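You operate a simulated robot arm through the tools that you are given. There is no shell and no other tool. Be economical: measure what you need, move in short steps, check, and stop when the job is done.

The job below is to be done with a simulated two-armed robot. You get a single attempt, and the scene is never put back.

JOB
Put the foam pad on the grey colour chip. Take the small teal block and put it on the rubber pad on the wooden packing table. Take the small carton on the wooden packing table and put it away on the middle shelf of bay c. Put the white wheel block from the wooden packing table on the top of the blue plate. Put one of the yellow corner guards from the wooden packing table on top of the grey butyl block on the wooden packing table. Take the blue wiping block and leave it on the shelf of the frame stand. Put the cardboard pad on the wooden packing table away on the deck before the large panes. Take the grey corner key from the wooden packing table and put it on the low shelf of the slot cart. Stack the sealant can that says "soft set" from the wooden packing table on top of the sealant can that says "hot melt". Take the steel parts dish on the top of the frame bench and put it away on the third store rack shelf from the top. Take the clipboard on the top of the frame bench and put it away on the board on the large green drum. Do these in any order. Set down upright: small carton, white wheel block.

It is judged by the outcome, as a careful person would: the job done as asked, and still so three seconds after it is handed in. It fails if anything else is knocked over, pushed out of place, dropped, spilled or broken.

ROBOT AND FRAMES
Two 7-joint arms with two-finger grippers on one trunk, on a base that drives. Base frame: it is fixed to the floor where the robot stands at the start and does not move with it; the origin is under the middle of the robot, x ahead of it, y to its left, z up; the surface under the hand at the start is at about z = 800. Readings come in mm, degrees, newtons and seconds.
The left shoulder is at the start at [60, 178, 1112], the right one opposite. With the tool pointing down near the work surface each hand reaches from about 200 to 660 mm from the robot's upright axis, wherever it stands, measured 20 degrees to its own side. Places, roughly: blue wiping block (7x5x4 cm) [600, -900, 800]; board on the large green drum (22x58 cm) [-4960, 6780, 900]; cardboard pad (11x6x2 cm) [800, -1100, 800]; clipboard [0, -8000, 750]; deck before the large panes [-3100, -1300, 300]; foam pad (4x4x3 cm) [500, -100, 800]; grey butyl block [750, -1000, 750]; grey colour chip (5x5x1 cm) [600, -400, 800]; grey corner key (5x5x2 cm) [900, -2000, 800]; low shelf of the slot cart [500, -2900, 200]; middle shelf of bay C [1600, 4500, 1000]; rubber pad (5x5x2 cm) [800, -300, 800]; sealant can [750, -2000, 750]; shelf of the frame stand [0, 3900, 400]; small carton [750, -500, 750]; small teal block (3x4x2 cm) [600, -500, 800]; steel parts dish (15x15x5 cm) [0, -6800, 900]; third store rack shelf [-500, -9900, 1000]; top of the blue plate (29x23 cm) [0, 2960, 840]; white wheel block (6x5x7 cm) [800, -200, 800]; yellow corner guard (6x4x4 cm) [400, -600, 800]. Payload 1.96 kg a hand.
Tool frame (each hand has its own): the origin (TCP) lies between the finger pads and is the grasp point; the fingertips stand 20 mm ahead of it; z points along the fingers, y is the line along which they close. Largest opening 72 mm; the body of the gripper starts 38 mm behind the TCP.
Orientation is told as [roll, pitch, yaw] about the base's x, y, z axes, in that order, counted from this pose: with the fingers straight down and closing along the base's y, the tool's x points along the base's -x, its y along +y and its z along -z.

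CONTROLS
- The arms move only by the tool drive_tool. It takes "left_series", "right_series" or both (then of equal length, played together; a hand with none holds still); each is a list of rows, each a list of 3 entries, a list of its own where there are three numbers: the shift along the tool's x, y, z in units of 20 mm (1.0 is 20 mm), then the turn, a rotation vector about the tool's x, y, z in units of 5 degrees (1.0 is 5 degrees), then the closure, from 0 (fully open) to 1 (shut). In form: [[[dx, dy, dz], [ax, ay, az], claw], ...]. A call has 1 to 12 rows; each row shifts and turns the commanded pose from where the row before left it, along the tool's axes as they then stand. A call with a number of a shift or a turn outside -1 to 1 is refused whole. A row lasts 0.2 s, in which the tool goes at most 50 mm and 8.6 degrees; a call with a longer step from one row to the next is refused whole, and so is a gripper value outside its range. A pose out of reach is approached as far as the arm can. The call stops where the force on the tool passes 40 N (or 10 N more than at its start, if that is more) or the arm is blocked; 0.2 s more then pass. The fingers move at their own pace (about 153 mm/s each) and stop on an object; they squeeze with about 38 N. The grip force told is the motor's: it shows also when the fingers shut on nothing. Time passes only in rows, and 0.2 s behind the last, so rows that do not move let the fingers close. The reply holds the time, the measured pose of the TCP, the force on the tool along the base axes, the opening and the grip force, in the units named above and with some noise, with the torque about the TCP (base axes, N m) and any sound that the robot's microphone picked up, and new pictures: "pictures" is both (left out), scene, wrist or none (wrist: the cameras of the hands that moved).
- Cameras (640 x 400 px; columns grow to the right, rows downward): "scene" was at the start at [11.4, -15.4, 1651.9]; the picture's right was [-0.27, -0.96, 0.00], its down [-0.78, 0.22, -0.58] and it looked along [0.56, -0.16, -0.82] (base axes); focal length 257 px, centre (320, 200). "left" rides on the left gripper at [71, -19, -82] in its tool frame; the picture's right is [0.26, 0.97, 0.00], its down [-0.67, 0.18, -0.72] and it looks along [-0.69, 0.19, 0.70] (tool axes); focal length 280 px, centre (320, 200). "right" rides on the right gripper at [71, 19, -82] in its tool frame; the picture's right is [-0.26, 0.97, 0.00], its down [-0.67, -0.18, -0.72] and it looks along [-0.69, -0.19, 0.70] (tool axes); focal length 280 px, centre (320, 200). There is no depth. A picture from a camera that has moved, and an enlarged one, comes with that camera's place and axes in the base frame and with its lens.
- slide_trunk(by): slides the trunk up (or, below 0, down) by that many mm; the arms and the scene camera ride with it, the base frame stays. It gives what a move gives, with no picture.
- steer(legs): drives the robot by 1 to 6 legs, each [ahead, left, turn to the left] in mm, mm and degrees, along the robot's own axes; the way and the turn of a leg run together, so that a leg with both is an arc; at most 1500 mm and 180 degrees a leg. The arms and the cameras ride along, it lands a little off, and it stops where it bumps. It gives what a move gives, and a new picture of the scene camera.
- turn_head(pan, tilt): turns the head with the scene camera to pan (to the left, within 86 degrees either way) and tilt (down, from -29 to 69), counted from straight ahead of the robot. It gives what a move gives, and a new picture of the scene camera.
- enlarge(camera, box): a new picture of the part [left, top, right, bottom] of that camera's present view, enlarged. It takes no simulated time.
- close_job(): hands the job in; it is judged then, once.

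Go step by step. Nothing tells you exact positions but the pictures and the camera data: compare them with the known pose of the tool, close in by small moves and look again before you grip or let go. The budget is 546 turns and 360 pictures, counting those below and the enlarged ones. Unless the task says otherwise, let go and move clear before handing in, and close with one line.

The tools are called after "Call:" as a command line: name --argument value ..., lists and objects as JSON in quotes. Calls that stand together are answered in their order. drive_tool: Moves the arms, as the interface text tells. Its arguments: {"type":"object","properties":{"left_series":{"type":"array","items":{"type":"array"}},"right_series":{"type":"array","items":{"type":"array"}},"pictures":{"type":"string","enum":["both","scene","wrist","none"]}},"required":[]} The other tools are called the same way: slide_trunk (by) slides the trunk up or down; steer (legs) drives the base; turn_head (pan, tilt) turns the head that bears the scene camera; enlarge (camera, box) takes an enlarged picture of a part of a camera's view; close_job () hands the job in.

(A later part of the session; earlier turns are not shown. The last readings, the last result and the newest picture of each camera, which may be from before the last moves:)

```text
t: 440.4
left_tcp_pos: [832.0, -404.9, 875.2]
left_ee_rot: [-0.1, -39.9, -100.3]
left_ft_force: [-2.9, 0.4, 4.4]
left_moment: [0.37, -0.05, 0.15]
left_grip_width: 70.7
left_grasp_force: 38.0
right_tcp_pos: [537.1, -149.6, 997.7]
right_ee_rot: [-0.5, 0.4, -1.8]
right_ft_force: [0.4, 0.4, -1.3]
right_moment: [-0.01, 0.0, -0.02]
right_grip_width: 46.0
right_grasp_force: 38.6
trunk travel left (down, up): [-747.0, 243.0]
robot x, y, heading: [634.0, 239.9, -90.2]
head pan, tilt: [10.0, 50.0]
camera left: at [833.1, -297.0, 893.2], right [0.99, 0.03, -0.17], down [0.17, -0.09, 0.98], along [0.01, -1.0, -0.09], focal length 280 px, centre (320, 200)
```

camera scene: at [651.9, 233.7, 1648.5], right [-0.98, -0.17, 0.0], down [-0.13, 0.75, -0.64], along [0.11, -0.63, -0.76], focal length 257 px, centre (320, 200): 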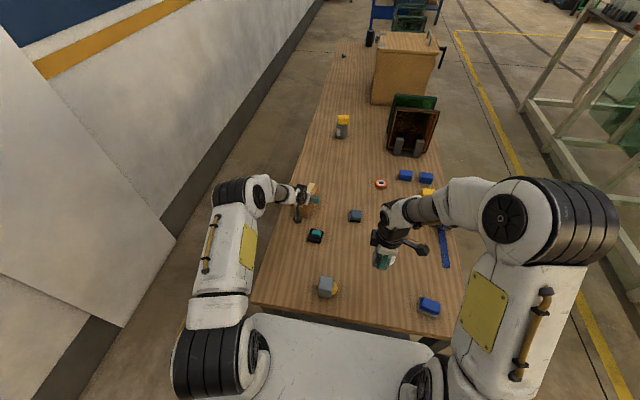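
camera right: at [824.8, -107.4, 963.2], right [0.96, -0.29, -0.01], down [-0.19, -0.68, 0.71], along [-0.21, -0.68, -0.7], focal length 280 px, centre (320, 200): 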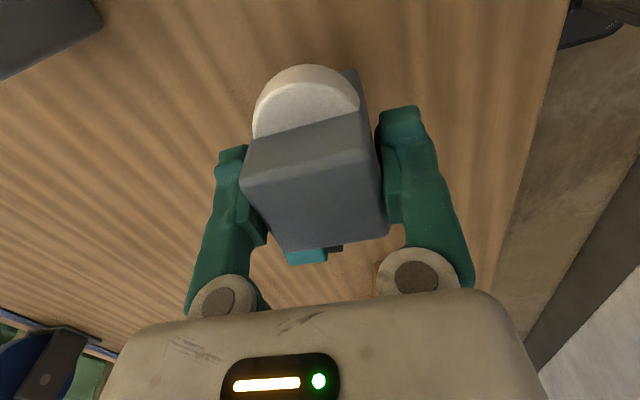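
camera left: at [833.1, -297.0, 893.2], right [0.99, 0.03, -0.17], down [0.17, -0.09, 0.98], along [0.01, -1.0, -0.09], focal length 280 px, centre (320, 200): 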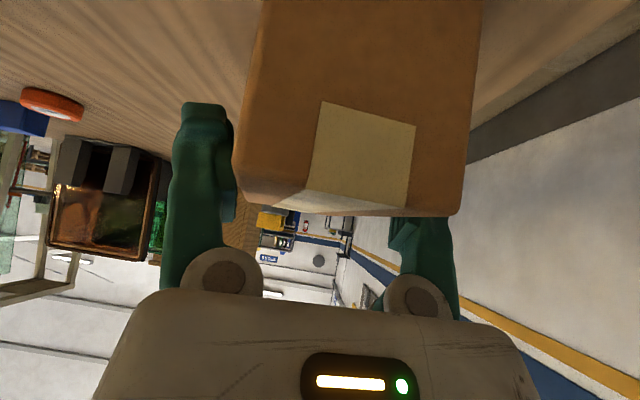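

Call:
drive_tool --left_series '[[[0, 0, 0], [0, 0, 0], 0.4], [[0, 0, 0], [0, 0, 0], 0], [[-0.3, 0, -0.4], [0, 0, 0], 0], [[-0.64, 0, -0.77], [0, 0, 0], 0], [[-0.64, 0, -0.77], [0, 0, 0], 0], [[-0.64, 0, -0.77], [0, 0, 0], 0], [[-0.64, 0, -0.77], [0, 0, 0], 0], [[0.2, 0, -1], [0, 0, 0], 0], [[0.7, 0, -1], [0, 0, 0], 0], [[0.7, 0, -1], [0, 0, 0], 0], [[0.7, 0, -1], [0, 0, 0], 0], [[0.7, 0, -1], [0, 0, 0], 0]]' --pictures "none"

Call:
drive_tool --left_series '[[[0.3, 0, 0], [0, 1, 0], 0], [[0.3, 0, 0], [0, 1, 0], 0], [[0.3, 0, 0], [0, 1, 0], 0], [[0.3, 0, 0], [0, 1, 0], 0], [[0.3, 0, 0], [0, 1, 0], 0], [[0.3, 0, 0], [0, 1, 0], 0], [[0.3, 0, 0], [0, 1, 0], 0], [[0.3, 0, 0], [0, 1, 0], 0]]' --pictures "scene"

```text
t: 443.0
left_tcp_pos: [851.6, -293.7, 1003.1]
left_ee_rot: [0.0, -39.8, -100.4]
left_ft_force: [-0.5, -0.7, 0.3]
left_moment: [0.03, -0.01, -0.03]
left_grip_width: 72.1
left_grasp_force: 0.0
right_tcp_pos: [538.3, -148.6, 998.7]
right_ee_rot: [-0.5, 0.5, -1.9]
right_ft_force: [1.1, 0.3, -0.8]
right_moment: [0.01, 0.0, -0.01]
right_grip_width: 46.2
right_grasp_force: 37.9
trunk travel left (down, up): [-747.0, 243.0]
robot x, y, heading: [642.1, 237.6, -90.0]
head pan, tilt: [10.0, 50.0]
```

```text
t: 444.8
left_tcp_pos: [859.5, -254.5, 986.0]
left_ee_rot: [-0.2, 0.3, -100.3]
left_ft_force: [0.4, -0.5, 0.1]
left_moment: [0.02, -0.02, -0.02]
left_grip_width: 72.1
left_grasp_force: 0.0
right_tcp_pos: [538.5, -149.5, 999.2]
right_ee_rot: [-0.5, 0.6, -1.7]
right_ft_force: [0.5, 0.2, -0.7]
right_moment: [0.01, 0.02, 0.01]
right_grip_width: 46.4
right_grasp_force: 38.2
trunk travel left (down, up): [-747.0, 243.0]
robot x, y, heading: [641.0, 240.6, -90.2]
head pan, tilt: [10.0, 50.0]
camera scene: at [653.9, 229.3, 1647.9], right [-0.98, -0.17, 0.0], down [-0.13, 0.75, -0.64], along [0.11, -0.63, -0.77], focal length 257 px, centre (320, 200)
```

scene: 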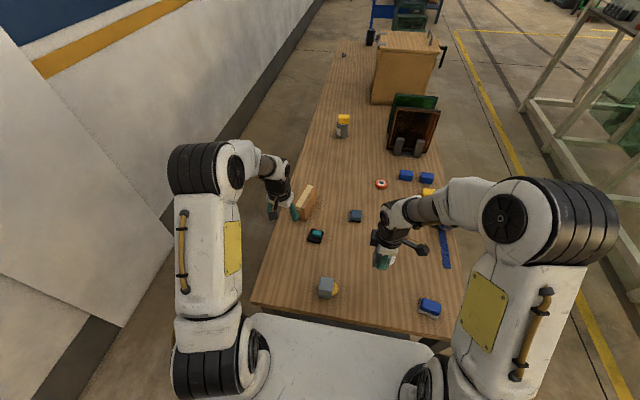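

Call:
steer --legs '[[-480, 0, 0], [0, 600, 0], [0, 0, -90], [0, 970, 0]]'

Call:
drive_tool --left_series '[[[0.6, 0, 0], [0, 0, 1], 0], [[0.6, 0, 0], [0, 0, 1], 0], [[0.6, 0, 0], [0, 0, 1], 0], [[0, 0, 0], [0, 0, 1], 0], [[0, 0, 0], [0, 0, 1], 0], [[0, 0, 0], [0, 0, 1], 0], [[0, 0, 0], [0, 0, 1], 0], [[0, 0, 0], [0, 0, 1], 0], [[0, 0, 0], [0, 0, 1], 0], [[0, 0, 0], [0, 0, 1], 0], [[0, 0, 0], [0, 0, 1], 0], [[0, 0, 0], [0, 0, 1], 0]]' --pictures "wrist"

```text
t: 459.2
left_tcp_pos: [739.3, -469.2, 986.0]
left_ee_rot: [0.1, 0.1, 168.7]
left_ft_force: [0.6, -0.5, 0.1]
left_moment: [-0.02, 0.01, 0.01]
left_grip_width: 71.9
left_grasp_force: 0.0
right_tcp_pos: [849.8, -149.7, 996.9]
right_ee_rot: [-0.6, 0.6, -92.9]
right_ft_force: [-0.3, -0.3, -0.8]
right_moment: [0.03, 0.0, 0.03]
right_grip_width: 46.3
right_grasp_force: 38.6
trunk travel left (down, up): [-747.0, 243.0]
robot x, y, heading: [1238.0, -257.8, 179.0]
head pan, tilt: [10.0, 50.0]
camera scene: at [1223.8, -267.2, 1647.9], right [-0.16, 0.99, 0.0], down [0.76, 0.12, -0.64], along [-0.63, -0.1, -0.77], focal length 257 px, centre (320, 200)
```

scene: 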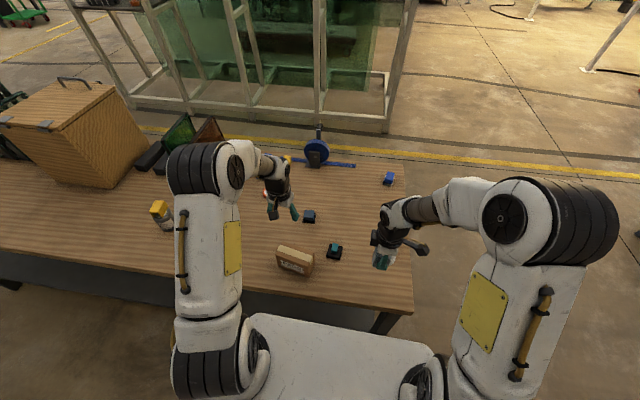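

```text
t: 461.8
left_tcp_pos: [773.8, -480.0, 987.1]
left_ee_rot: [-0.2, -0.1, 108.6]
left_ft_force: [0.3, -0.4, -0.2]
left_moment: [0.03, 0.01, -0.01]
left_grip_width: 72.0
left_grasp_force: 0.0
right_tcp_pos: [850.4, -151.4, 997.4]
right_ee_rot: [-0.5, 0.6, -92.9]
right_ft_force: [0.1, 0.1, -0.7]
right_moment: [0.0, -0.01, -0.04]
right_grip_width: 46.1
right_grasp_force: 37.8
trunk travel left (down, up): [-747.0, 243.0]
robot x, y, heading: [1239.8, -253.8, 178.9]
head pan, tilt: [10.0, 50.0]
camera left: at [815.4, -541.4, 1068.6], right [-0.83, -0.56, 0.0], down [-0.39, 0.58, 0.71], along [-0.4, 0.59, -0.7], focal length 280 px, centre (320, 200)
```

left: 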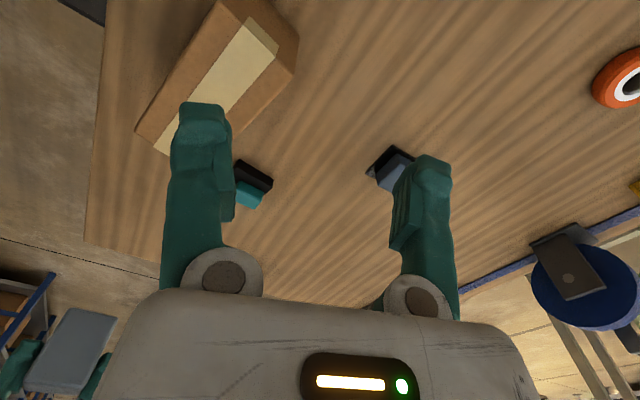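

Call:
drive_tool --left_series '[[[-0.32, -0.81, 0], [0, 0, 0], 0], [[-0.32, -0.81, 0], [0, 0, 0], 0], [[-0.32, -0.81, 0], [0, 0, 0], 0], [[-0.32, -0.81, 0], [0, 0, 0], 0], [[0, 0, 0], [0, 0, 1], 0], [[0, 0, 0], [0, 0, 1], 0], [[0, 0, 0], [0, 0, 1], 0], [[0, 0, 0], [0, 0, 1], 0], [[0, 0, 0], [0, 0, 1], 0], [[0, 0, 0], [0, 0, 0.7], 0]]' --pictures "wrist"

```text
t: 464.0
left_tcp_pos: [825.6, -433.8, 986.7]
left_ee_rot: [-0.2, -0.2, 80.0]
left_ft_force: [-0.2, 0.8, 0.1]
left_moment: [0.0, 0.0, 0.01]
left_grip_width: 72.1
left_grasp_force: 0.1
right_tcp_pos: [849.4, -150.7, 997.7]
right_ee_rot: [-0.5, 0.6, -93.0]
right_ft_force: [0.2, 0.3, -1.2]
right_moment: [-0.01, 0.01, 0.0]
right_grip_width: 46.2
right_grasp_force: 38.3
trunk travel left (down, up): [-747.0, 243.0]
robot x, y, heading: [1237.9, -260.7, 178.8]
head pan, tilt: [10.0, 50.0]
camera left: at [833.7, -508.4, 1068.3], right [-1.0, -0.09, 0.0], down [-0.07, 0.7, 0.72], along [-0.06, 0.71, -0.7], focal length 280 px, centre (320, 200)
```

left: 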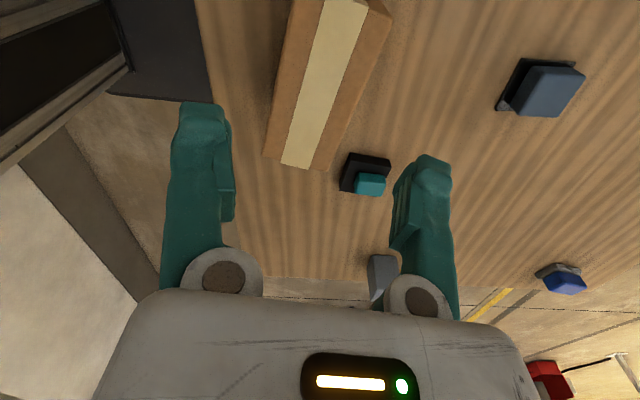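

Call:
drive_tool --left_series '[[[-0.36, -0.06, 0.5], [0, 0, 0.28], 0], [[-0.36, -0.06, 0.8], [0, 0, 0], 0], [[0, 0, 0.9], [0, 0, 0], 0], [[0, 0, 0.9], [0, 0, 0], 0], [[0, 0, 0.9], [0, 0, 0], 0], [[0, 0, 0.6], [0, 0, 0], 0]]' --pictures "wrist"

```text
t: 465.4
left_tcp_pos: [832.2, -420.9, 894.6]
left_ee_rot: [-0.2, 0.1, 78.7]
left_ft_force: [-0.6, -0.3, 0.6]
left_moment: [-0.01, -0.03, 0.01]
left_grip_width: 72.2
left_grasp_force: 0.0
right_tcp_pos: [848.6, -151.5, 996.9]
right_ee_rot: [-0.5, 0.6, -92.8]
right_ft_force: [-0.5, 0.3, -1.3]
right_moment: [0.02, -0.03, 0.03]
right_grip_width: 46.2
right_grasp_force: 38.5
trunk travel left (down, up): [-747.0, 243.0]
robot x, y, heading: [1234.4, -260.3, 179.0]
head pan, tilt: [10.0, 50.0]
camera left: at [837.7, -494.8, 976.0], right [-1.0, -0.07, 0.0], down [-0.05, 0.7, 0.72], along [-0.05, 0.71, -0.7], focal length 280 px, centre (320, 200)
```

left: 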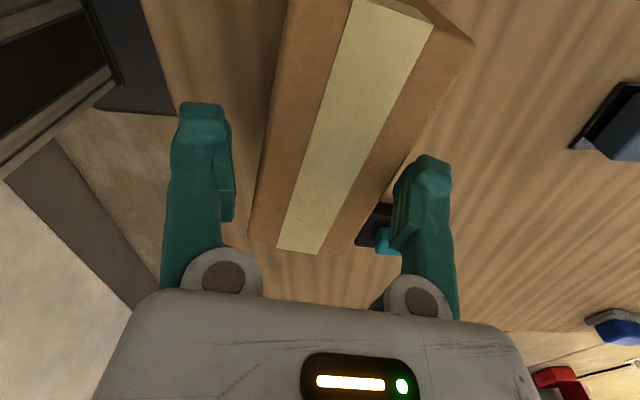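

Call:
drive_tool --left_series '[[[0, 0, 0.4], [0, 0, 0], 0], [[0, 0, 0.35], [0, 0, 0], 0], [[0, 0, 0], [0, 0, 0], 0.3], [[0, 0, 0], [0, 0, 0], 1], [[0, 0, 0], [0, 0, 0], 1], [[0, 0, -0.4], [0, 0, 0], 1], [[0, 0, -0.8], [0, 0, 0], 1]]' --pictures "wrist"

```text
t: 467.0
left_tcp_pos: [833.4, -420.6, 903.5]
left_ee_rot: [-0.2, -0.2, 78.7]
left_ft_force: [0.0, -0.2, -1.6]
left_moment: [-0.04, 0.03, 0.02]
left_grip_width: 60.6
left_grasp_force: 38.2
right_tcp_pos: [850.0, -151.4, 998.6]
right_ee_rot: [-0.5, 0.6, -93.0]
right_ft_force: [0.5, -0.1, -1.7]
right_moment: [-0.01, -0.03, 0.02]
right_grip_width: 46.3
right_grasp_force: 38.5
trunk travel left (down, up): [-747.0, 243.0]
robot x, y, heading: [1234.2, -258.0, 179.0]
head pan, tilt: [10.0, 50.0]
camera left: at [839.2, -493.6, 985.1], right [-1.0, -0.07, 0.0], down [-0.05, 0.7, 0.72], along [-0.05, 0.71, -0.7], focal length 280 px, centre (320, 200)
```

left: 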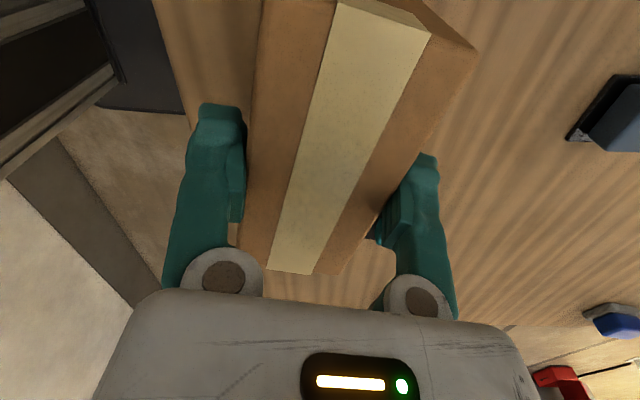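

Call:
drive_tool --left_series '[[[0, 0, -1], [0, 0, 0], 1], [[0, 0, -1], [0, 0, 0], 1], [[0, 0, -1], [0, 0, 0], 1], [[0, 0, -1], [0, 0, 0], 1], [[0, 0, -1], [0, 0, 0], 1], [[0, 0, -1], [0, 0, 0], 1], [[0, 0, -1], [0, 0, 0], 1]]' --pictures "none"

Call:
steer --legs '[[0, -1000, 0], [1500, 0, 0], [840, 0, 0], [0, 0, -90], [0, 0, -90], [0, 1500, 0]]'

Call:
turn_head --pan 20 --tilt 30

```text
t: 468.6
left_tcp_pos: [832.2, -421.7, 1043.1]
left_ee_rot: [-0.2, 0.0, 78.7]
left_ft_force: [-0.2, -0.6, -2.2]
left_moment: [0.0, 0.03, 0.0]
left_grip_width: 59.9
left_grasp_force: 38.5
right_tcp_pos: [848.5, -150.1, 997.9]
right_ee_rot: [-0.5, 0.6, -92.9]
right_ft_force: [-0.3, 0.3, -0.7]
right_moment: [0.01, 0.01, 0.01]
right_grip_width: 46.2
right_grasp_force: 37.8
trunk travel left (down, up): [-747.0, 243.0]
robot x, y, heading: [1237.2, -258.4, 179.0]
head pan, tilt: [10.0, 50.0]
```

```text
t: 499.8
left_tcp_pos: [-587.2, 2513.3, 1043.6]
left_ee_rot: [-0.2, -0.1, -101.9]
left_ft_force: [0.0, 0.2, -2.4]
left_moment: [0.01, -0.02, -0.03]
left_grip_width: 58.4
left_grasp_force: 38.1
right_tcp_pos: [-607.3, 2241.0, 997.7]
right_ee_rot: [-0.5, 0.6, 86.6]
right_ft_force: [0.3, -0.2, -0.8]
right_moment: [-0.02, 0.02, 0.0]
right_grip_width: 46.2
right_grasp_force: 38.2
trunk travel left (down, up): [-747.0, 243.0]
robot x, y, heading: [-997.0, 2351.5, -1.3]
head pan, tilt: [10.0, 50.0]
camera scene: at [-977.1, 2371.9, 1647.9], right [0.15, -0.99, 0.0], down [-0.76, -0.11, -0.64], along [0.64, 0.09, -0.77], focal length 257 px, centre (320, 200)
```

scene: 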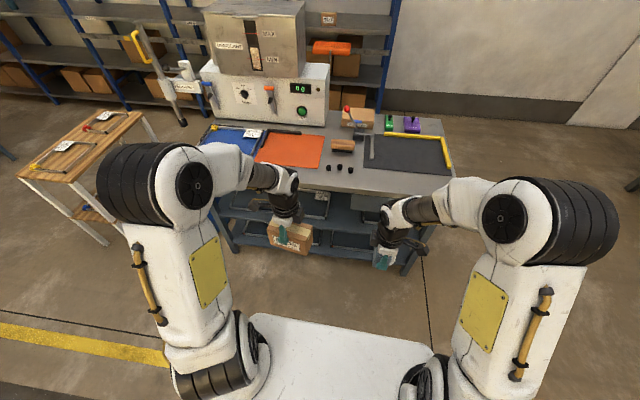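

```text
t: 500.6
left_tcp_pos: [-587.7, 2512.7, 1041.9]
left_ee_rot: [-0.2, 0.0, -101.8]
left_ft_force: [0.0, 0.7, -2.5]
left_moment: [-0.01, 0.01, -0.05]
left_grip_width: 58.6
left_grasp_force: 38.3
right_tcp_pos: [-606.2, 2242.5, 998.2]
right_ee_rot: [-0.5, 0.6, 86.5]
right_ft_force: [-0.4, 0.5, -1.3]
right_moment: [0.0, -0.03, -0.01]
right_grip_width: 46.4
right_grasp_force: 37.9
trunk travel left (down, up): [-747.0, 243.0]
robot x, y, heading: [-998.4, 2355.9, -1.7]
head pan, tilt: [20.0, 30.0]
camera scene: at [-967.5, 2389.1, 1677.3], right [0.32, -0.95, 0.0], down [-0.48, -0.16, -0.87], along [0.82, 0.27, -0.5], focal length 257 px, centre (320, 200)
```

scene: 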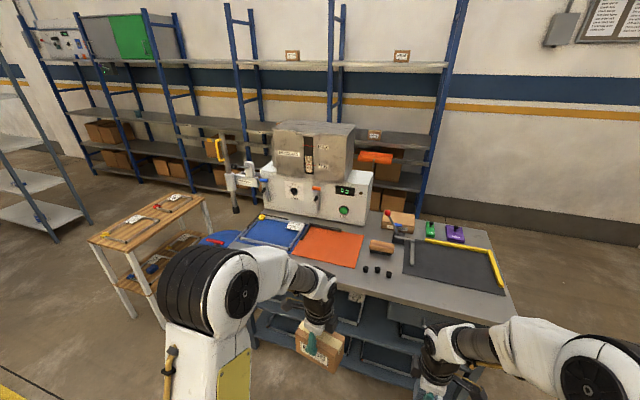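

Call:
enlarge --camera "scene" --box '[200, 190, 380, 290]'

Call:
enlarge --camera "scene" --box '[0, 0, 460, 230]'

```text
3.56 times, centred on (290, 240) of scene
camera zoom: at [-967.5, 2389.1, 1677.3], right [0.32, -0.95, 0.0], down [-0.48, -0.16, -0.87], along [0.82, 0.27, -0.5], focal length 915 px, centre (427, 58)
```

zoom: 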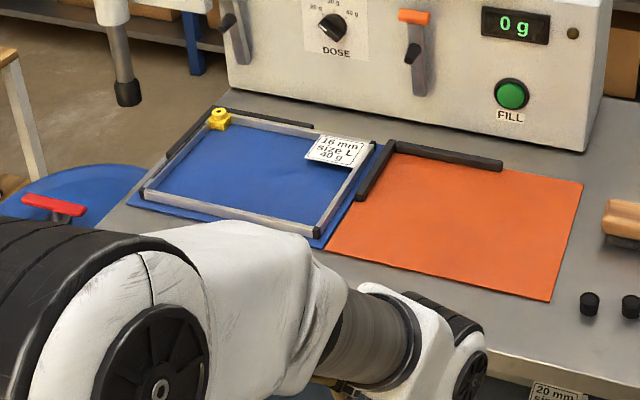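

```text
1.39 times, centred on (230, 115) of scene
camera zoom: at [-967.5, 2389.1, 1677.3], right [0.32, -0.95, 0.0], down [-0.48, -0.16, -0.87], along [0.82, 0.27, -0.5], focal length 358 px, centre (445, 318)
```

zoom: 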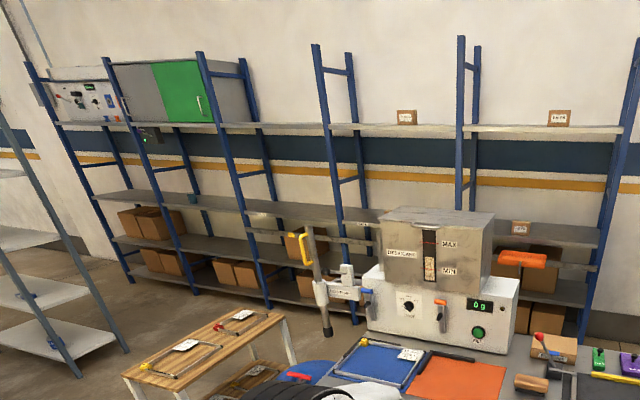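

Call:
drive_tool --left_series '[[[0.68, -0.91, 0], [0, 0, 0], 1], [[0.68, -0.91, 0], [0, 0, 0], 1], [[0.68, -0.91, 0], [0, 0, 0], 1], [[0.68, -0.91, 0], [0, 0, 0], 1], [[0.68, -0.91, 0], [0, 0, 0], 1], [[0.68, -0.91, 0], [0, 0, 0], 1], [[0.68, -0.91, 0], [0, 0, 0], 1], [[0.68, -0.91, 0], [0, 0, 0], 1], [[0.68, -0.91, 0], [0, 0, 0], 1], [[0.68, -0.91, 0], [0, 0, 0], 1]]' --pictures "none"

Call:
steer --legs '[[0, 590, 1.7], [490, 0, 0]]'

Call:
turn_head --pan 0 --tilt 50

```text
t: 502.9
left_tcp_pos: [-736.3, 2683.7, 1040.9]
left_ee_rot: [-0.1, -0.1, -101.8]
left_ft_force: [0.3, 0.3, -3.0]
left_moment: [0.0, 0.05, -0.05]
left_grip_width: 58.4
left_grasp_force: 37.4
right_tcp_pos: [-608.1, 2242.3, 998.0]
right_ee_rot: [-0.6, 0.6, 86.4]
right_ft_force: [0.9, 0.3, -1.0]
right_moment: [-0.04, 0.01, 0.0]
right_grip_width: 46.2
right_grasp_force: 38.1
trunk travel left (down, up): [-747.0, 243.0]
robot x, y, heading: [-996.0, 2354.5, -1.6]
head pan, tilt: [20.0, 30.0]
```

```text
t: 508.7
left_tcp_pos: [-271.6, 3297.6, 1042.4]
left_ee_rot: [-0.2, -0.1, -99.1]
left_ft_force: [-0.6, -0.5, -2.6]
left_moment: [0.0, 0.04, 0.0]
left_grip_width: 58.0
left_grasp_force: 38.3
right_tcp_pos: [-119.1, 2862.6, 999.0]
right_ee_rot: [-0.5, 0.6, 89.4]
right_ft_force: [-0.4, 0.4, -1.1]
right_moment: [0.01, -0.01, -0.01]
right_grip_width: 46.1
right_grasp_force: 38.0
trunk travel left (down, up): [-747.0, 243.0]
robot x, y, heading: [-509.3, 2952.2, 1.0]
head pan, tilt: [20.0, 30.0]
camera scene: at [-486.0, 2991.6, 1677.4], right [0.36, -0.93, 0.0], down [-0.47, -0.18, -0.87], along [0.81, 0.31, -0.5], focal length 257 px, centre (320, 200)
```

scene: 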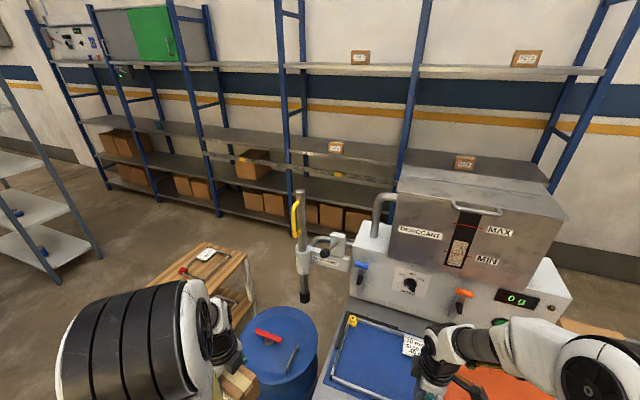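

```text
t: 509.5
left_tcp_pos: [-270.2, 3298.6, 1042.6]
left_ee_rot: [-0.2, 0.0, -99.0]
left_ft_force: [0.7, -0.2, -2.7]
left_moment: [-0.01, 0.0, 0.04]
left_grip_width: 58.4
left_grasp_force: 38.0
right_tcp_pos: [-117.7, 2862.6, 997.5]
right_ee_rot: [-0.5, 0.6, 89.5]
right_ft_force: [1.3, -0.5, -0.9]
right_moment: [-0.01, 0.02, -0.04]
right_grip_width: 46.2
right_grasp_force: 38.3
trunk travel left (down, up): [-747.0, 243.0]
robot x, y, heading: [-517.1, 2955.0, 1.2]
head pan, tilt: [0.0, 50.0]
camera scene: at [-493.3, 2960.7, 1648.0], right [0.02, -1.0, 0.0], down [-0.77, -0.02, -0.64], along [0.64, 0.01, -0.77], focal length 257 px, centre (320, 200)
```

scene: 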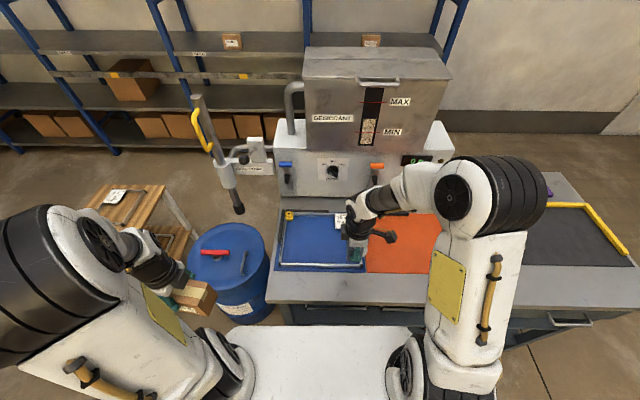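

Call:
drive_tool --right_series '[[[-0.92, -0.83, 0], [0, 0, 0], 1], [[-0.92, -0.83, 0], [0, 0, 0], 1], [[-0.92, -0.83, 0], [0, 0, 0], 1], [[-0.92, -0.83, 0], [0, 0, 0], 1], [[-0.92, -0.83, 0], [0, 0, 0], 1], [[-0.92, -0.83, 0], [0, 0, 0], 1]]' --pictures "both"

```text
t: 510.9
left_tcp_pos: [-270.5, 3297.0, 1040.7]
left_ee_rot: [-0.2, -0.2, -99.0]
left_ft_force: [0.2, -0.3, -2.5]
left_moment: [0.0, -0.03, 0.01]
left_grip_width: 58.0
left_grasp_force: 37.7
right_tcp_pos: [-17.4, 2973.6, 997.4]
right_ee_rot: [-0.5, 0.5, 89.4]
right_ft_force: [0.1, 0.7, -0.8]
right_moment: [0.01, 0.0, 0.03]
right_grip_width: 46.1
right_grasp_force: 37.7
trunk travel left (down, up): [-747.0, 243.0]
robot x, y, heading: [-508.5, 2951.4, 1.0]
head pan, tilt: [0.0, 50.0]
camera scene: at [-492.2, 2961.5, 1647.9], right [0.02, -1.0, 0.0], down [-0.77, -0.02, -0.64], along [0.64, 0.01, -0.77], focal length 257 px, centre (320, 200)
camera right: at [-37.8, 2902.6, 1081.0], right [-0.96, 0.27, -0.01], down [0.18, 0.68, 0.71], along [0.2, 0.68, -0.7], focal length 280 px, centre (320, 200)
```

scene: 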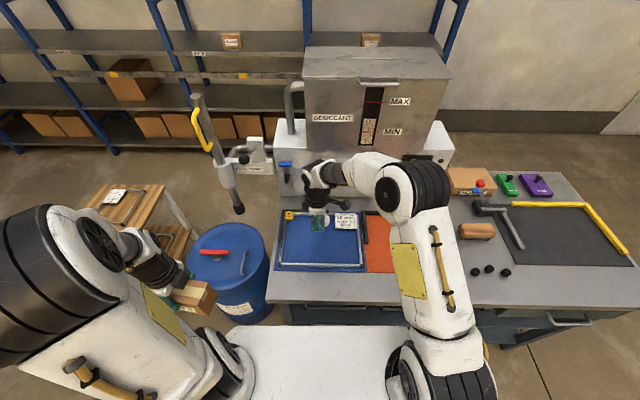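
right: 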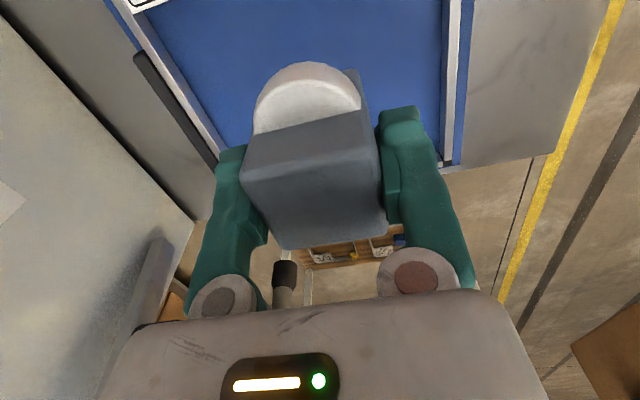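

Call:
drive_tool --right_series '[[[0, 0, 0.9], [0, 0, 0], 1], [[0, 0, 0.9], [0, 0, 0], 1], [[0, 0, 0.9], [0, 0, 0], 1], [[0, 0, 0.9], [0, 0, 0], 1], [[0, 0, 0.6], [0, 0, 0], 1], [[0, 0, 0.3], [0, 0, 0], 1], [[0, 0, 0.2], [0, 0, 0], 1]]' --pictures "wrist"

```text
t: 512.5
left_tcp_pos: [-271.2, 3298.8, 1042.0]
left_ee_rot: [-0.2, -0.1, -99.1]
left_ft_force: [0.4, 0.8, -1.5]
left_moment: [0.03, 0.01, 0.0]
left_grip_width: 57.9
left_grasp_force: 38.0
right_tcp_pos: [-16.4, 2972.0, 904.0]
right_ee_rot: [-0.5, 0.5, 89.3]
right_ft_force: [-0.1, -0.3, -0.5]
right_moment: [0.01, -0.02, -0.02]
right_grip_width: 46.1
right_grasp_force: 38.2
trunk travel left (down, up): [-747.0, 243.0]
robot x, y, heading: [-511.3, 2955.9, 1.5]
head pan, tilt: [0.0, 50.0]
camera right: at [-37.6, 2901.7, 987.8], right [-0.96, 0.27, -0.01], down [0.18, 0.68, 0.71], along [0.2, 0.68, -0.7], focal length 280 px, centre (320, 200)
```

right: 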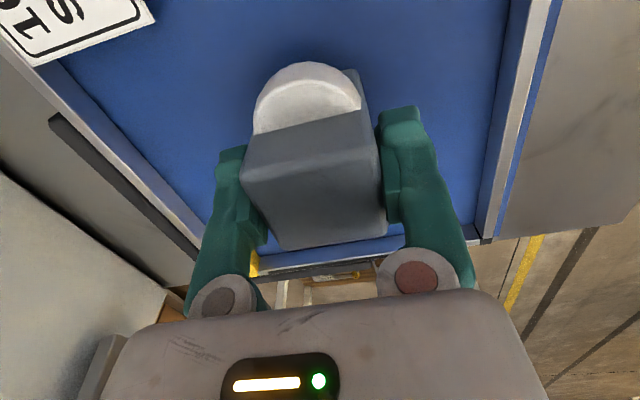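

Call:
drive_tool --right_series '[[[0, 0, 0.3], [0, 0, 0], 1], [[0, 0, 0.2], [0, 0, 0], 1], [[0, 0, 0.1], [0, 0, 0], 1], [[0, 0, 0.1], [0, 0, 0], 1]]' --pictures "none"

```text
t: 513.5
left_tcp_pos: [-272.9, 3296.7, 1043.6]
left_ee_rot: [0.1, 0.1, -98.9]
left_ft_force: [-0.6, 0.2, -1.9]
left_moment: [0.02, -0.03, 0.0]
left_grip_width: 58.2
left_grasp_force: 38.0
right_tcp_pos: [-17.4, 2971.3, 893.3]
right_ee_rot: [-1.1, 0.5, 89.4]
right_ft_force: [3.0, -2.0, 40.4]
right_moment: [-0.34, 0.62, -0.11]
right_grip_width: 46.0
right_grasp_force: 38.9
trunk travel left (down, up): [-747.0, 243.0]
robot x, y, heading: [-513.8, 2955.4, 1.1]
head pan, tilt: [0.0, 50.0]
```

Call:
drive_tool --right_series '[[[0, 0, -0.12], [0, 0, 0], 1], [[0, 0, 0], [0, 0, 0], 0.5], [[0, 0, 0], [0, 0, 0], 0], [[0, 0, -0.4], [0, 0, 0], 0], [[0, 0, -0.9], [0, 0, 0], 0], [[0, 0, -0.9], [0, 0, 0], 0], [[0, 0, -0.9], [0, 0, 0], 0], [[0, 0, -0.9], [0, 0, 0], 0], [[0, 0, -0.9], [0, 0, 0], 0]]' --pictures "both"

```text
t: 515.5
left_tcp_pos: [-270.4, 3297.5, 1042.5]
left_ee_rot: [-0.1, -0.2, -99.1]
left_ft_force: [0.8, 0.3, -1.7]
left_moment: [-0.01, 0.0, -0.04]
left_grip_width: 58.2
left_grasp_force: 38.1
right_tcp_pos: [-17.1, 2970.8, 991.3]
right_ee_rot: [-0.6, 0.7, 89.4]
right_ft_force: [0.5, 0.1, 0.2]
right_moment: [0.02, 0.01, 0.0]
right_grip_width: 71.9
right_grasp_force: 0.0
trunk travel left (down, up): [-747.0, 243.0]
robot x, y, heading: [-510.3, 2957.9, 0.9]
head pan, tilt: [0.0, 50.0]
camera scene: at [-493.8, 2960.5, 1647.9], right [0.02, -1.0, 0.0], down [-0.77, -0.02, -0.64], along [0.64, 0.01, -0.77], focal length 257 px, centre (320, 200)
camera right: at [-38.4, 2900.6, 1075.8], right [-0.96, 0.27, -0.01], down [0.18, 0.68, 0.71], along [0.2, 0.68, -0.7], focal length 280 px, centre (320, 200)
```

scene: 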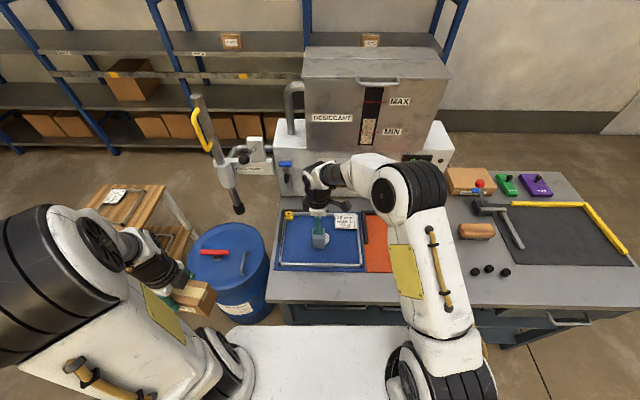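
right: 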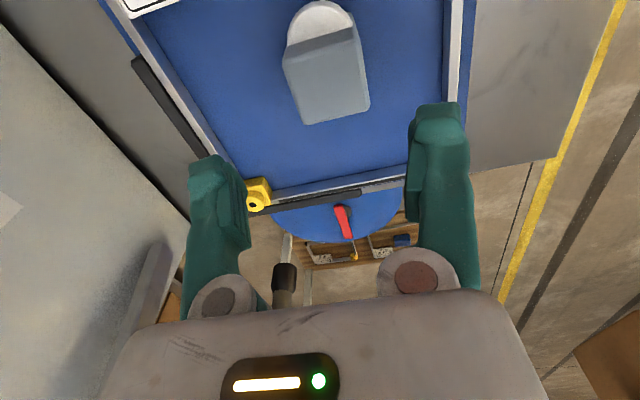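

Call:
drive_tool --right_series '[[[0.8, 0.8, 0], [0, 0, 0], 0], [[0.8, 0.8, 0], [0, 0, 0], 0], [[0.8, 0.8, 0], [0, 0, 0], 0], [[0.8, 0.8, 0], [0, 0, 0], 0], [[0.8, 0.8, 0], [0, 0, 0], 0], [[0.8, 0.8, 0], [0, 0, 0], 0]]' --pictures "none"

Call:
steer --legs '[[-600, 0, -1], [0, 1500, 0], [0, 150, 0], [1000, 0, 0]]'

Call:
turn_head --pan 0 --tilt 15

```text
t: 516.9
left_tcp_pos: [-270.7, 3296.4, 1041.9]
left_ee_rot: [0.0, 0.0, -99.0]
left_ft_force: [0.3, -0.1, -2.6]
left_moment: [0.0, -0.01, -0.03]
left_grip_width: 57.8
left_grasp_force: 37.9
right_tcp_pos: [-115.1, 2876.6, 990.3]
right_ee_rot: [-0.7, 0.7, 89.4]
right_ft_force: [-0.5, 0.1, -0.1]
right_moment: [-0.02, -0.01, 0.02]
right_grip_width: 71.9
right_grasp_force: 0.0
trunk travel left (down, up): [-747.0, 243.0]
robot x, y, heading: [-512.1, 2955.5, 1.3]
head pan, tilt: [0.0, 50.0]
```

```text
t: 533.1
left_tcp_pos: [151.3, 4920.8, 1043.4]
left_ee_rot: [-0.2, -0.1, -100.9]
left_ft_force: [-0.1, 0.1, -1.7]
left_moment: [0.0, 0.0, 0.01]
left_grip_width: 57.8
left_grasp_force: 38.1
right_tcp_pos: [291.8, 4496.0, 990.1]
right_ee_rot: [-0.4, 0.6, 87.5]
right_ft_force: [0.9, -0.6, -0.2]
right_moment: [0.0, 0.0, 0.0]
right_grip_width: 71.9
right_grasp_force: 0.1
trunk travel left (down, up): [-747.0, 243.0]
robot x, y, heading: [-100.2, 4590.4, -0.7]
head pan, tilt: [0.0, 50.0]
camera scene: at [-83.3, 4591.3, 1647.9], right [-0.01, -1.0, 0.0], down [-0.77, 0.01, -0.64], along [0.64, -0.01, -0.77], focal length 257 px, centre (320, 200)
```

scene: 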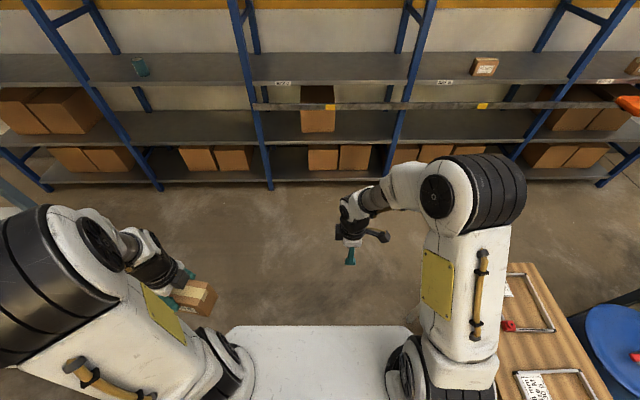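

```text
t: 534.1
left_tcp_pos: [150.2, 4920.4, 1042.2]
left_ee_rot: [-0.2, -0.2, -100.8]
left_ft_force: [0.3, -0.2, -2.5]
left_moment: [0.0, 0.01, -0.01]
left_grip_width: 57.8
left_grasp_force: 37.6
right_tcp_pos: [292.4, 4495.5, 990.3]
right_ee_rot: [-0.5, 0.5, 87.5]
right_ft_force: [-0.3, -0.2, 0.0]
right_moment: [0.0, -0.01, 0.01]
right_grip_width: 72.2
right_grasp_force: 0.0
trunk travel left (down, up): [-747.0, 243.0]
robot x, y, heading: [-101.7, 4587.3, -0.6]
head pan, tilt: [0.0, 15.0]
camera scene: at [-66.9, 4591.1, 1701.5], right [-0.01, -1.0, 0.0], down [-0.26, 0.0, -0.97], along [0.97, -0.01, -0.26], focal length 257 px, centre (320, 200)
```

scene: 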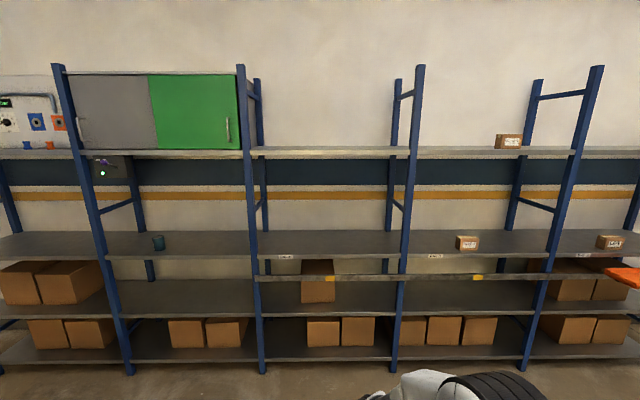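

Read the bay labels on the shelf edges.

Call:
enlarge --camera "scene" --box '[240, 225, 460, 290]'

Call:
enlarge --camera "scene" --box '[400, 120, 640, 300]'

```text
2.91 times, centred on (350, 258) of scene
camera zoom: at [-66.9, 4591.1, 1701.5], right [-0.01, -1.0, 0.0], down [-0.26, 0.0, -0.97], along [0.97, -0.01, -0.26], focal length 749 px, centre (233, 33)
```

zoom: 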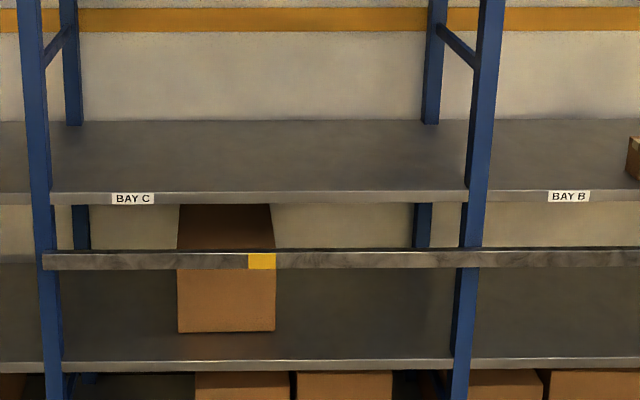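

```text
2.22 times, centred on (520, 210) of scene
camera zoom: at [-66.9, 4591.1, 1701.5], right [-0.01, -1.0, 0.0], down [-0.26, 0.0, -0.97], along [0.97, -0.01, -0.26], focal length 572 px, centre (-124, 178)
```

zoom: 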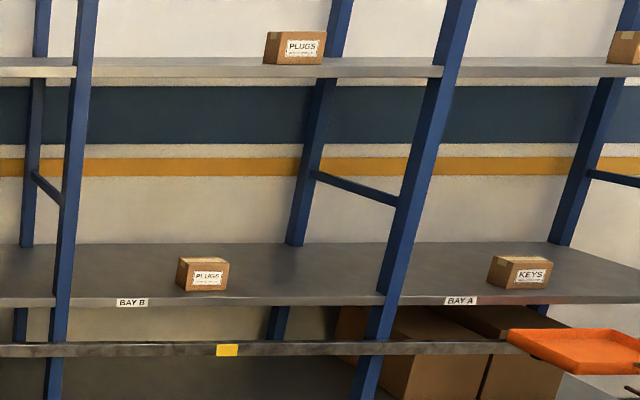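

Call:
slide_trunk --by 230

Call:
drive_tool --left_series '[[[-0.98, 0.19, 0.7], [0, 0, 0], 1], [[-0.98, 0.19, 0.7], [0, 0, 0], 1], [[-0.98, 0.19, 0.7], [0, 0, 0], 1], [[-0.98, 0.19, 0.7], [0, 0, 0], 1], [[-0.98, 0.19, 0.7], [0, 0, 0], 1], [[-0.98, 0.19, 0.7], [0, 0, 0], 1], [[-0.98, 0.19, 0.7], [0, 0, 0], 1], [[-0.98, 0.19, 0.7], [0, 0, 0], 1], [[-0.98, 0.19, 0.7], [0, 0, 0], 1], [[-0.98, 0.19, 0.7], [0, 0, 0], 1]]' --right_series '[[[0, 0.75, 0], [0, 0, 0], 0], [[0, 0.75, 0], [0, 0, 0], 0], [[0, 0.75, 0], [0, 0, 0], 0], [[0, 0.75, 0], [0, 0, 0], 0], [[0, 0.75, 0], [0, 0, 0], 0], [[0, 0.75, 0], [0, 0, 0], 0], [[0, 0.75, 0], [0, 0, 0], 0], [[0, 0.75, 0], [0, 0, 0], 0], [[0, 0.75, 0], [0, 0, 0], 0], [[0, 0.75, 0], [0, 0, 0], 0]]' --pictures "none"

Call:
steer --legs '[[930, 0, 0.6]]'

Call:
turn_head --pan 15 --tilt 40

```text
t: 536.5
left_tcp_pos: [151.9, 4921.3, 1272.7]
left_ee_rot: [-0.1, -0.1, -100.9]
left_ft_force: [0.7, -0.4, -2.4]
left_moment: [0.01, 0.01, 0.0]
left_grip_width: 57.8
left_grasp_force: 37.7
right_tcp_pos: [293.6, 4495.0, 1219.5]
right_ee_rot: [-0.5, 0.7, 87.5]
right_ft_force: [0.5, 0.0, 0.3]
right_moment: [-0.02, 0.03, 0.0]
right_grip_width: 71.8
right_grasp_force: 0.1
trunk travel left (down, up): [-977.0, 13.0]
robot x, y, heading: [-103.1, 4588.6, -0.6]
head pan, tilt: [0.0, 15.0]
```

```text
t: 538.7
left_tcp_pos: [181.8, 4735.4, 1129.1]
left_ee_rot: [-0.2, 0.0, -100.9]
left_ft_force: [0.7, 0.5, -2.3]
left_moment: [0.0, 0.0, -0.04]
left_grip_width: 57.6
left_grasp_force: 38.2
left hand out of reach, approached as far as the arm can: row 2, 3, 4, 5
right_tcp_pos: [169.0, 4508.1, 1216.1]
right_ee_rot: [-0.4, 0.6, 87.6]
right_ft_force: [0.2, 0.1, -0.2]
right_moment: [0.01, 0.0, -0.01]
right_grip_width: 71.9
right_grasp_force: 0.0
right hand out of reach, approached as far as the arm can: row 9, 10
trunk travel left (down, up): [-977.0, 13.0]
robot x, y, heading: [-101.9, 4587.7, -0.8]
head pan, tilt: [0.0, 15.0]
```

```text
t: 543.6
left_tcp_pos: [1120.3, 4732.4, 1129.0]
left_ee_rot: [-0.1, 0.1, -100.3]
left_ft_force: [-0.7, 1.3, -2.1]
left_moment: [-0.01, 0.02, 0.0]
left_grip_width: 57.3
left_grasp_force: 37.6
right_tcp_pos: [1109.7, 4505.9, 1216.5]
right_ee_rot: [-0.4, 0.6, 88.2]
right_ft_force: [0.4, -0.2, 1.5]
right_moment: [0.0, 0.02, -0.01]
right_grip_width: 72.0
right_grasp_force: 0.0
trunk travel left (down, up): [-977.0, 13.0]
robot x, y, heading: [840.8, 4578.8, -0.4]
head pan, tilt: [0.0, 15.0]
camera scene: at [873.2, 4584.9, 1931.7], right [0.0, -1.0, 0.0], down [-0.26, 0.0, -0.97], along [0.97, 0.0, -0.26], focal length 257 px, centre (320, 200)
```

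scene: 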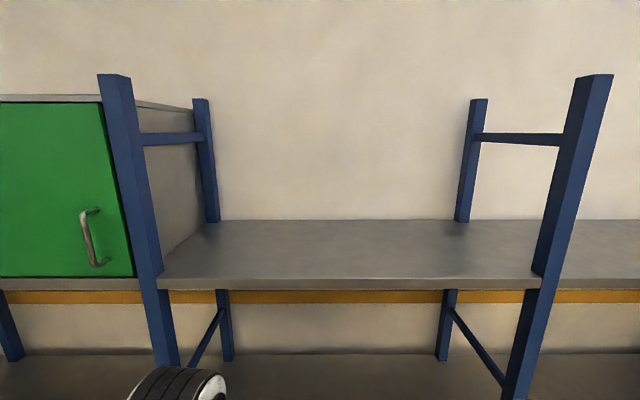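

```text
t: 544.5
left_tcp_pos: [1121.2, 4734.2, 1130.4]
left_ee_rot: [-0.2, -0.1, -100.3]
left_ft_force: [0.9, 0.5, -2.1]
left_moment: [-0.01, -0.04, 0.02]
left_grip_width: 57.6
left_grasp_force: 38.0
right_tcp_pos: [1110.3, 4506.9, 1216.5]
right_ee_rot: [-0.4, 0.6, 88.1]
right_ft_force: [-0.7, 0.2, 0.5]
right_moment: [-0.01, 0.0, 0.02]
right_grip_width: 71.8
right_grasp_force: 0.2
trunk travel left (down, up): [-977.0, 13.0]
robot x, y, heading: [839.9, 4582.5, 0.1]
head pan, tilt: [15.0, 40.0]
camera scene: at [863.7, 4606.9, 1892.1], right [0.26, -0.97, 0.0], down [-0.62, -0.16, -0.77], along [0.74, 0.2, -0.64], focal length 257 px, centre (320, 200)
```

scene: 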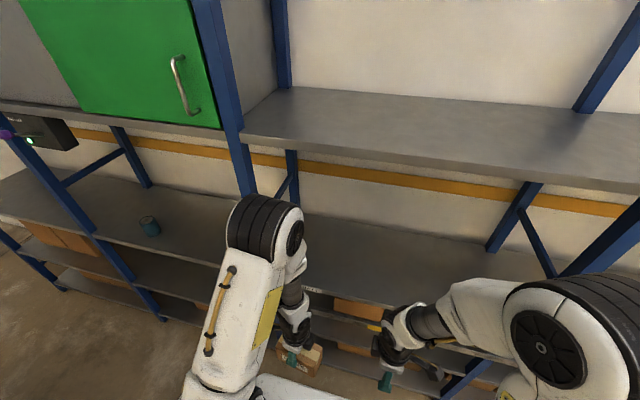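

Call:
steer --legs '[[140, 0, 0]]'

Call:
drive_tool --left_series '[[[-0.18, 0.97, 0], [0, 0, 0], 1], [[-0.18, 0.97, 0], [0, 0, 0], 1], [[-0.18, 0.97, 0], [0, 0, 0], 1], [[-0.18, 0.97, 0], [0, 0, 0], 1], [[-0.18, 0.97, 0], [0, 0, 0], 1]]' --pictures "both"

```text
t: 545.8
left_tcp_pos: [1257.3, 4733.0, 1130.6]
left_ee_rot: [0.0, -0.1, -100.3]
left_ft_force: [-0.2, -0.4, -2.0]
left_moment: [0.02, 0.0, -0.01]
left_grip_width: 57.5
left_grasp_force: 38.0
right_tcp_pos: [1248.2, 4505.9, 1217.2]
right_ee_rot: [-0.7, 0.6, 88.1]
right_ft_force: [-0.5, 1.2, 0.2]
right_moment: [0.01, -0.01, -0.02]
right_grip_width: 72.1
right_grasp_force: 0.1
trunk travel left (down, up): [-977.0, 13.0]
robot x, y, heading: [981.1, 4577.0, -0.2]
head pan, tilt: [15.0, 40.0]
camera scene: at [999.5, 4606.7, 1892.1], right [0.26, -0.97, 0.0], down [-0.62, -0.17, -0.77], along [0.74, 0.2, -0.64], focal length 257 px, centre (320, 200)
```

scene: 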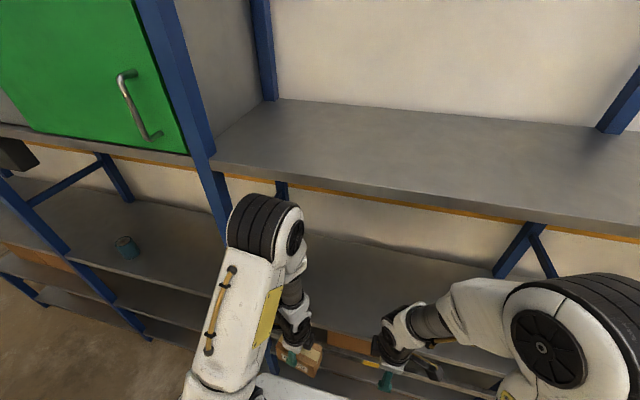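

```text
t: 547.0
left_tcp_pos: [1354.3, 4697.0, 1128.1]
left_ee_rot: [-0.2, 0.0, -100.3]
left_ft_force: [-0.6, 0.0, -2.3]
left_moment: [0.02, -0.04, 0.0]
left_grip_width: 57.3
left_grasp_force: 38.8
right_tcp_pos: [1250.4, 4505.7, 1216.8]
right_ee_rot: [-0.5, 0.6, 88.1]
right_ft_force: [-0.1, 0.1, -0.6]
right_moment: [0.0, 0.0, -0.04]
right_grip_width: 71.5
right_grasp_force: 0.1
trunk travel left (down, up): [-977.0, 13.0]
robot x, y, heading: [979.6, 4581.6, -0.3]
head pan, tilt: [15.0, 40.0]
camera scene: at [1003.3, 4606.5, 1892.1], right [0.26, -0.97, 0.0], down [-0.62, -0.17, -0.77], along [0.74, 0.2, -0.64], focal length 257 px, centre (320, 200)
camera left: at [1348.3, 4768.7, 1210.9], right [1.0, 0.09, 0.0], down [0.06, -0.7, 0.71], along [0.06, -0.71, -0.7], focal length 280 px, centre (320, 200)
```

scene: 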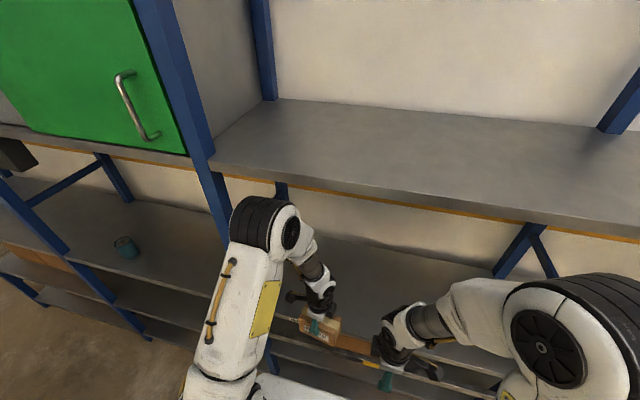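
left: 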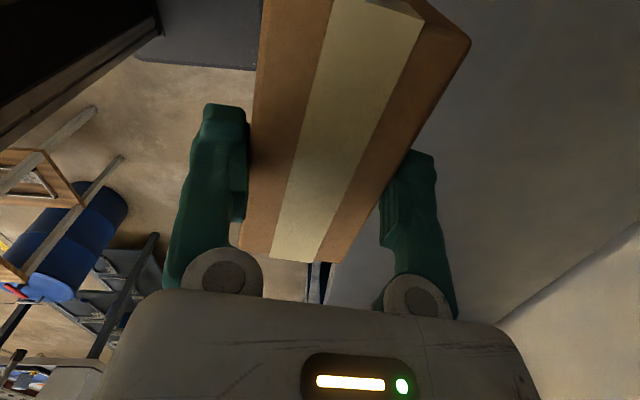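

Call:
drive_tool --left_series '[[[0.17, 0.95, 0], [0, 0, 0], 1], [[0.17, 0.95, 0], [0, 0, 0], 1], [[0.17, 0.95, 0], [0, 0, 0], 1], [[0.17, 0.95, 0], [0, 0, 0], 1], [[0.17, 0.95, 0], [0, 0, 0], 1], [[0.17, 0.95, 0], [0, 0, 0], 1], [[0.17, 0.95, 0], [0, 0, 0], 1], [[0.17, 0.95, 0], [0, 0, 0], 1]]' --pictures "both"

```text
t: 548.8
left_tcp_pos: [1509.7, 4696.3, 1127.5]
left_ee_rot: [-0.1, -0.1, -100.3]
left_ft_force: [0.5, -1.0, -2.1]
left_moment: [-0.05, 0.01, 0.0]
left_grip_width: 57.6
left_grasp_force: 38.7
right_tcp_pos: [1251.0, 4506.0, 1215.5]
right_ee_rot: [-0.4, 0.6, 88.1]
right_ft_force: [0.3, 0.1, 0.0]
right_moment: [-0.02, 0.03, 0.0]
right_grip_width: 71.9
right_grasp_force: 0.0
trunk travel left (down, up): [-977.0, 13.0]
robot x, y, heading: [978.1, 4581.4, -0.0]
head pan, tilt: [15.0, 40.0]
camera scene: at [1004.4, 4606.8, 1892.1], right [0.26, -0.97, 0.0], down [-0.62, -0.17, -0.77], along [0.74, 0.2, -0.64], focal length 257 px, centre (320, 200)
camera left: at [1504.1, 4769.1, 1209.6], right [1.0, 0.09, 0.0], down [0.06, -0.7, 0.72], along [0.06, -0.71, -0.7], focal length 280 px, centre (320, 200)
```

scene: 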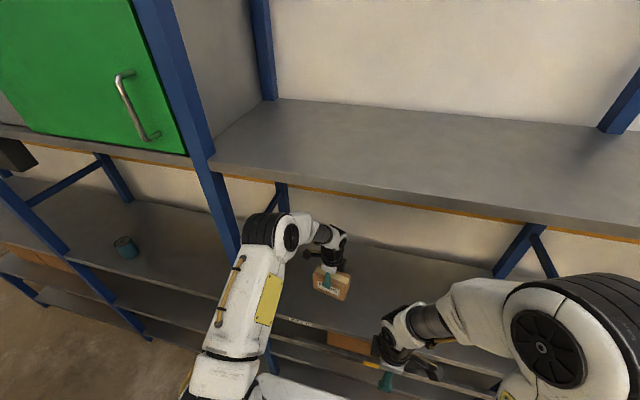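
left: 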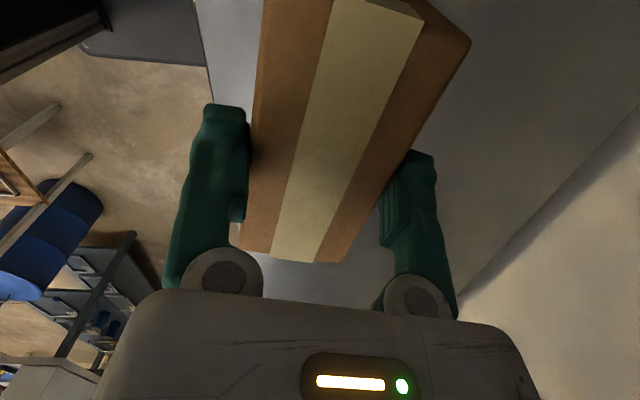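

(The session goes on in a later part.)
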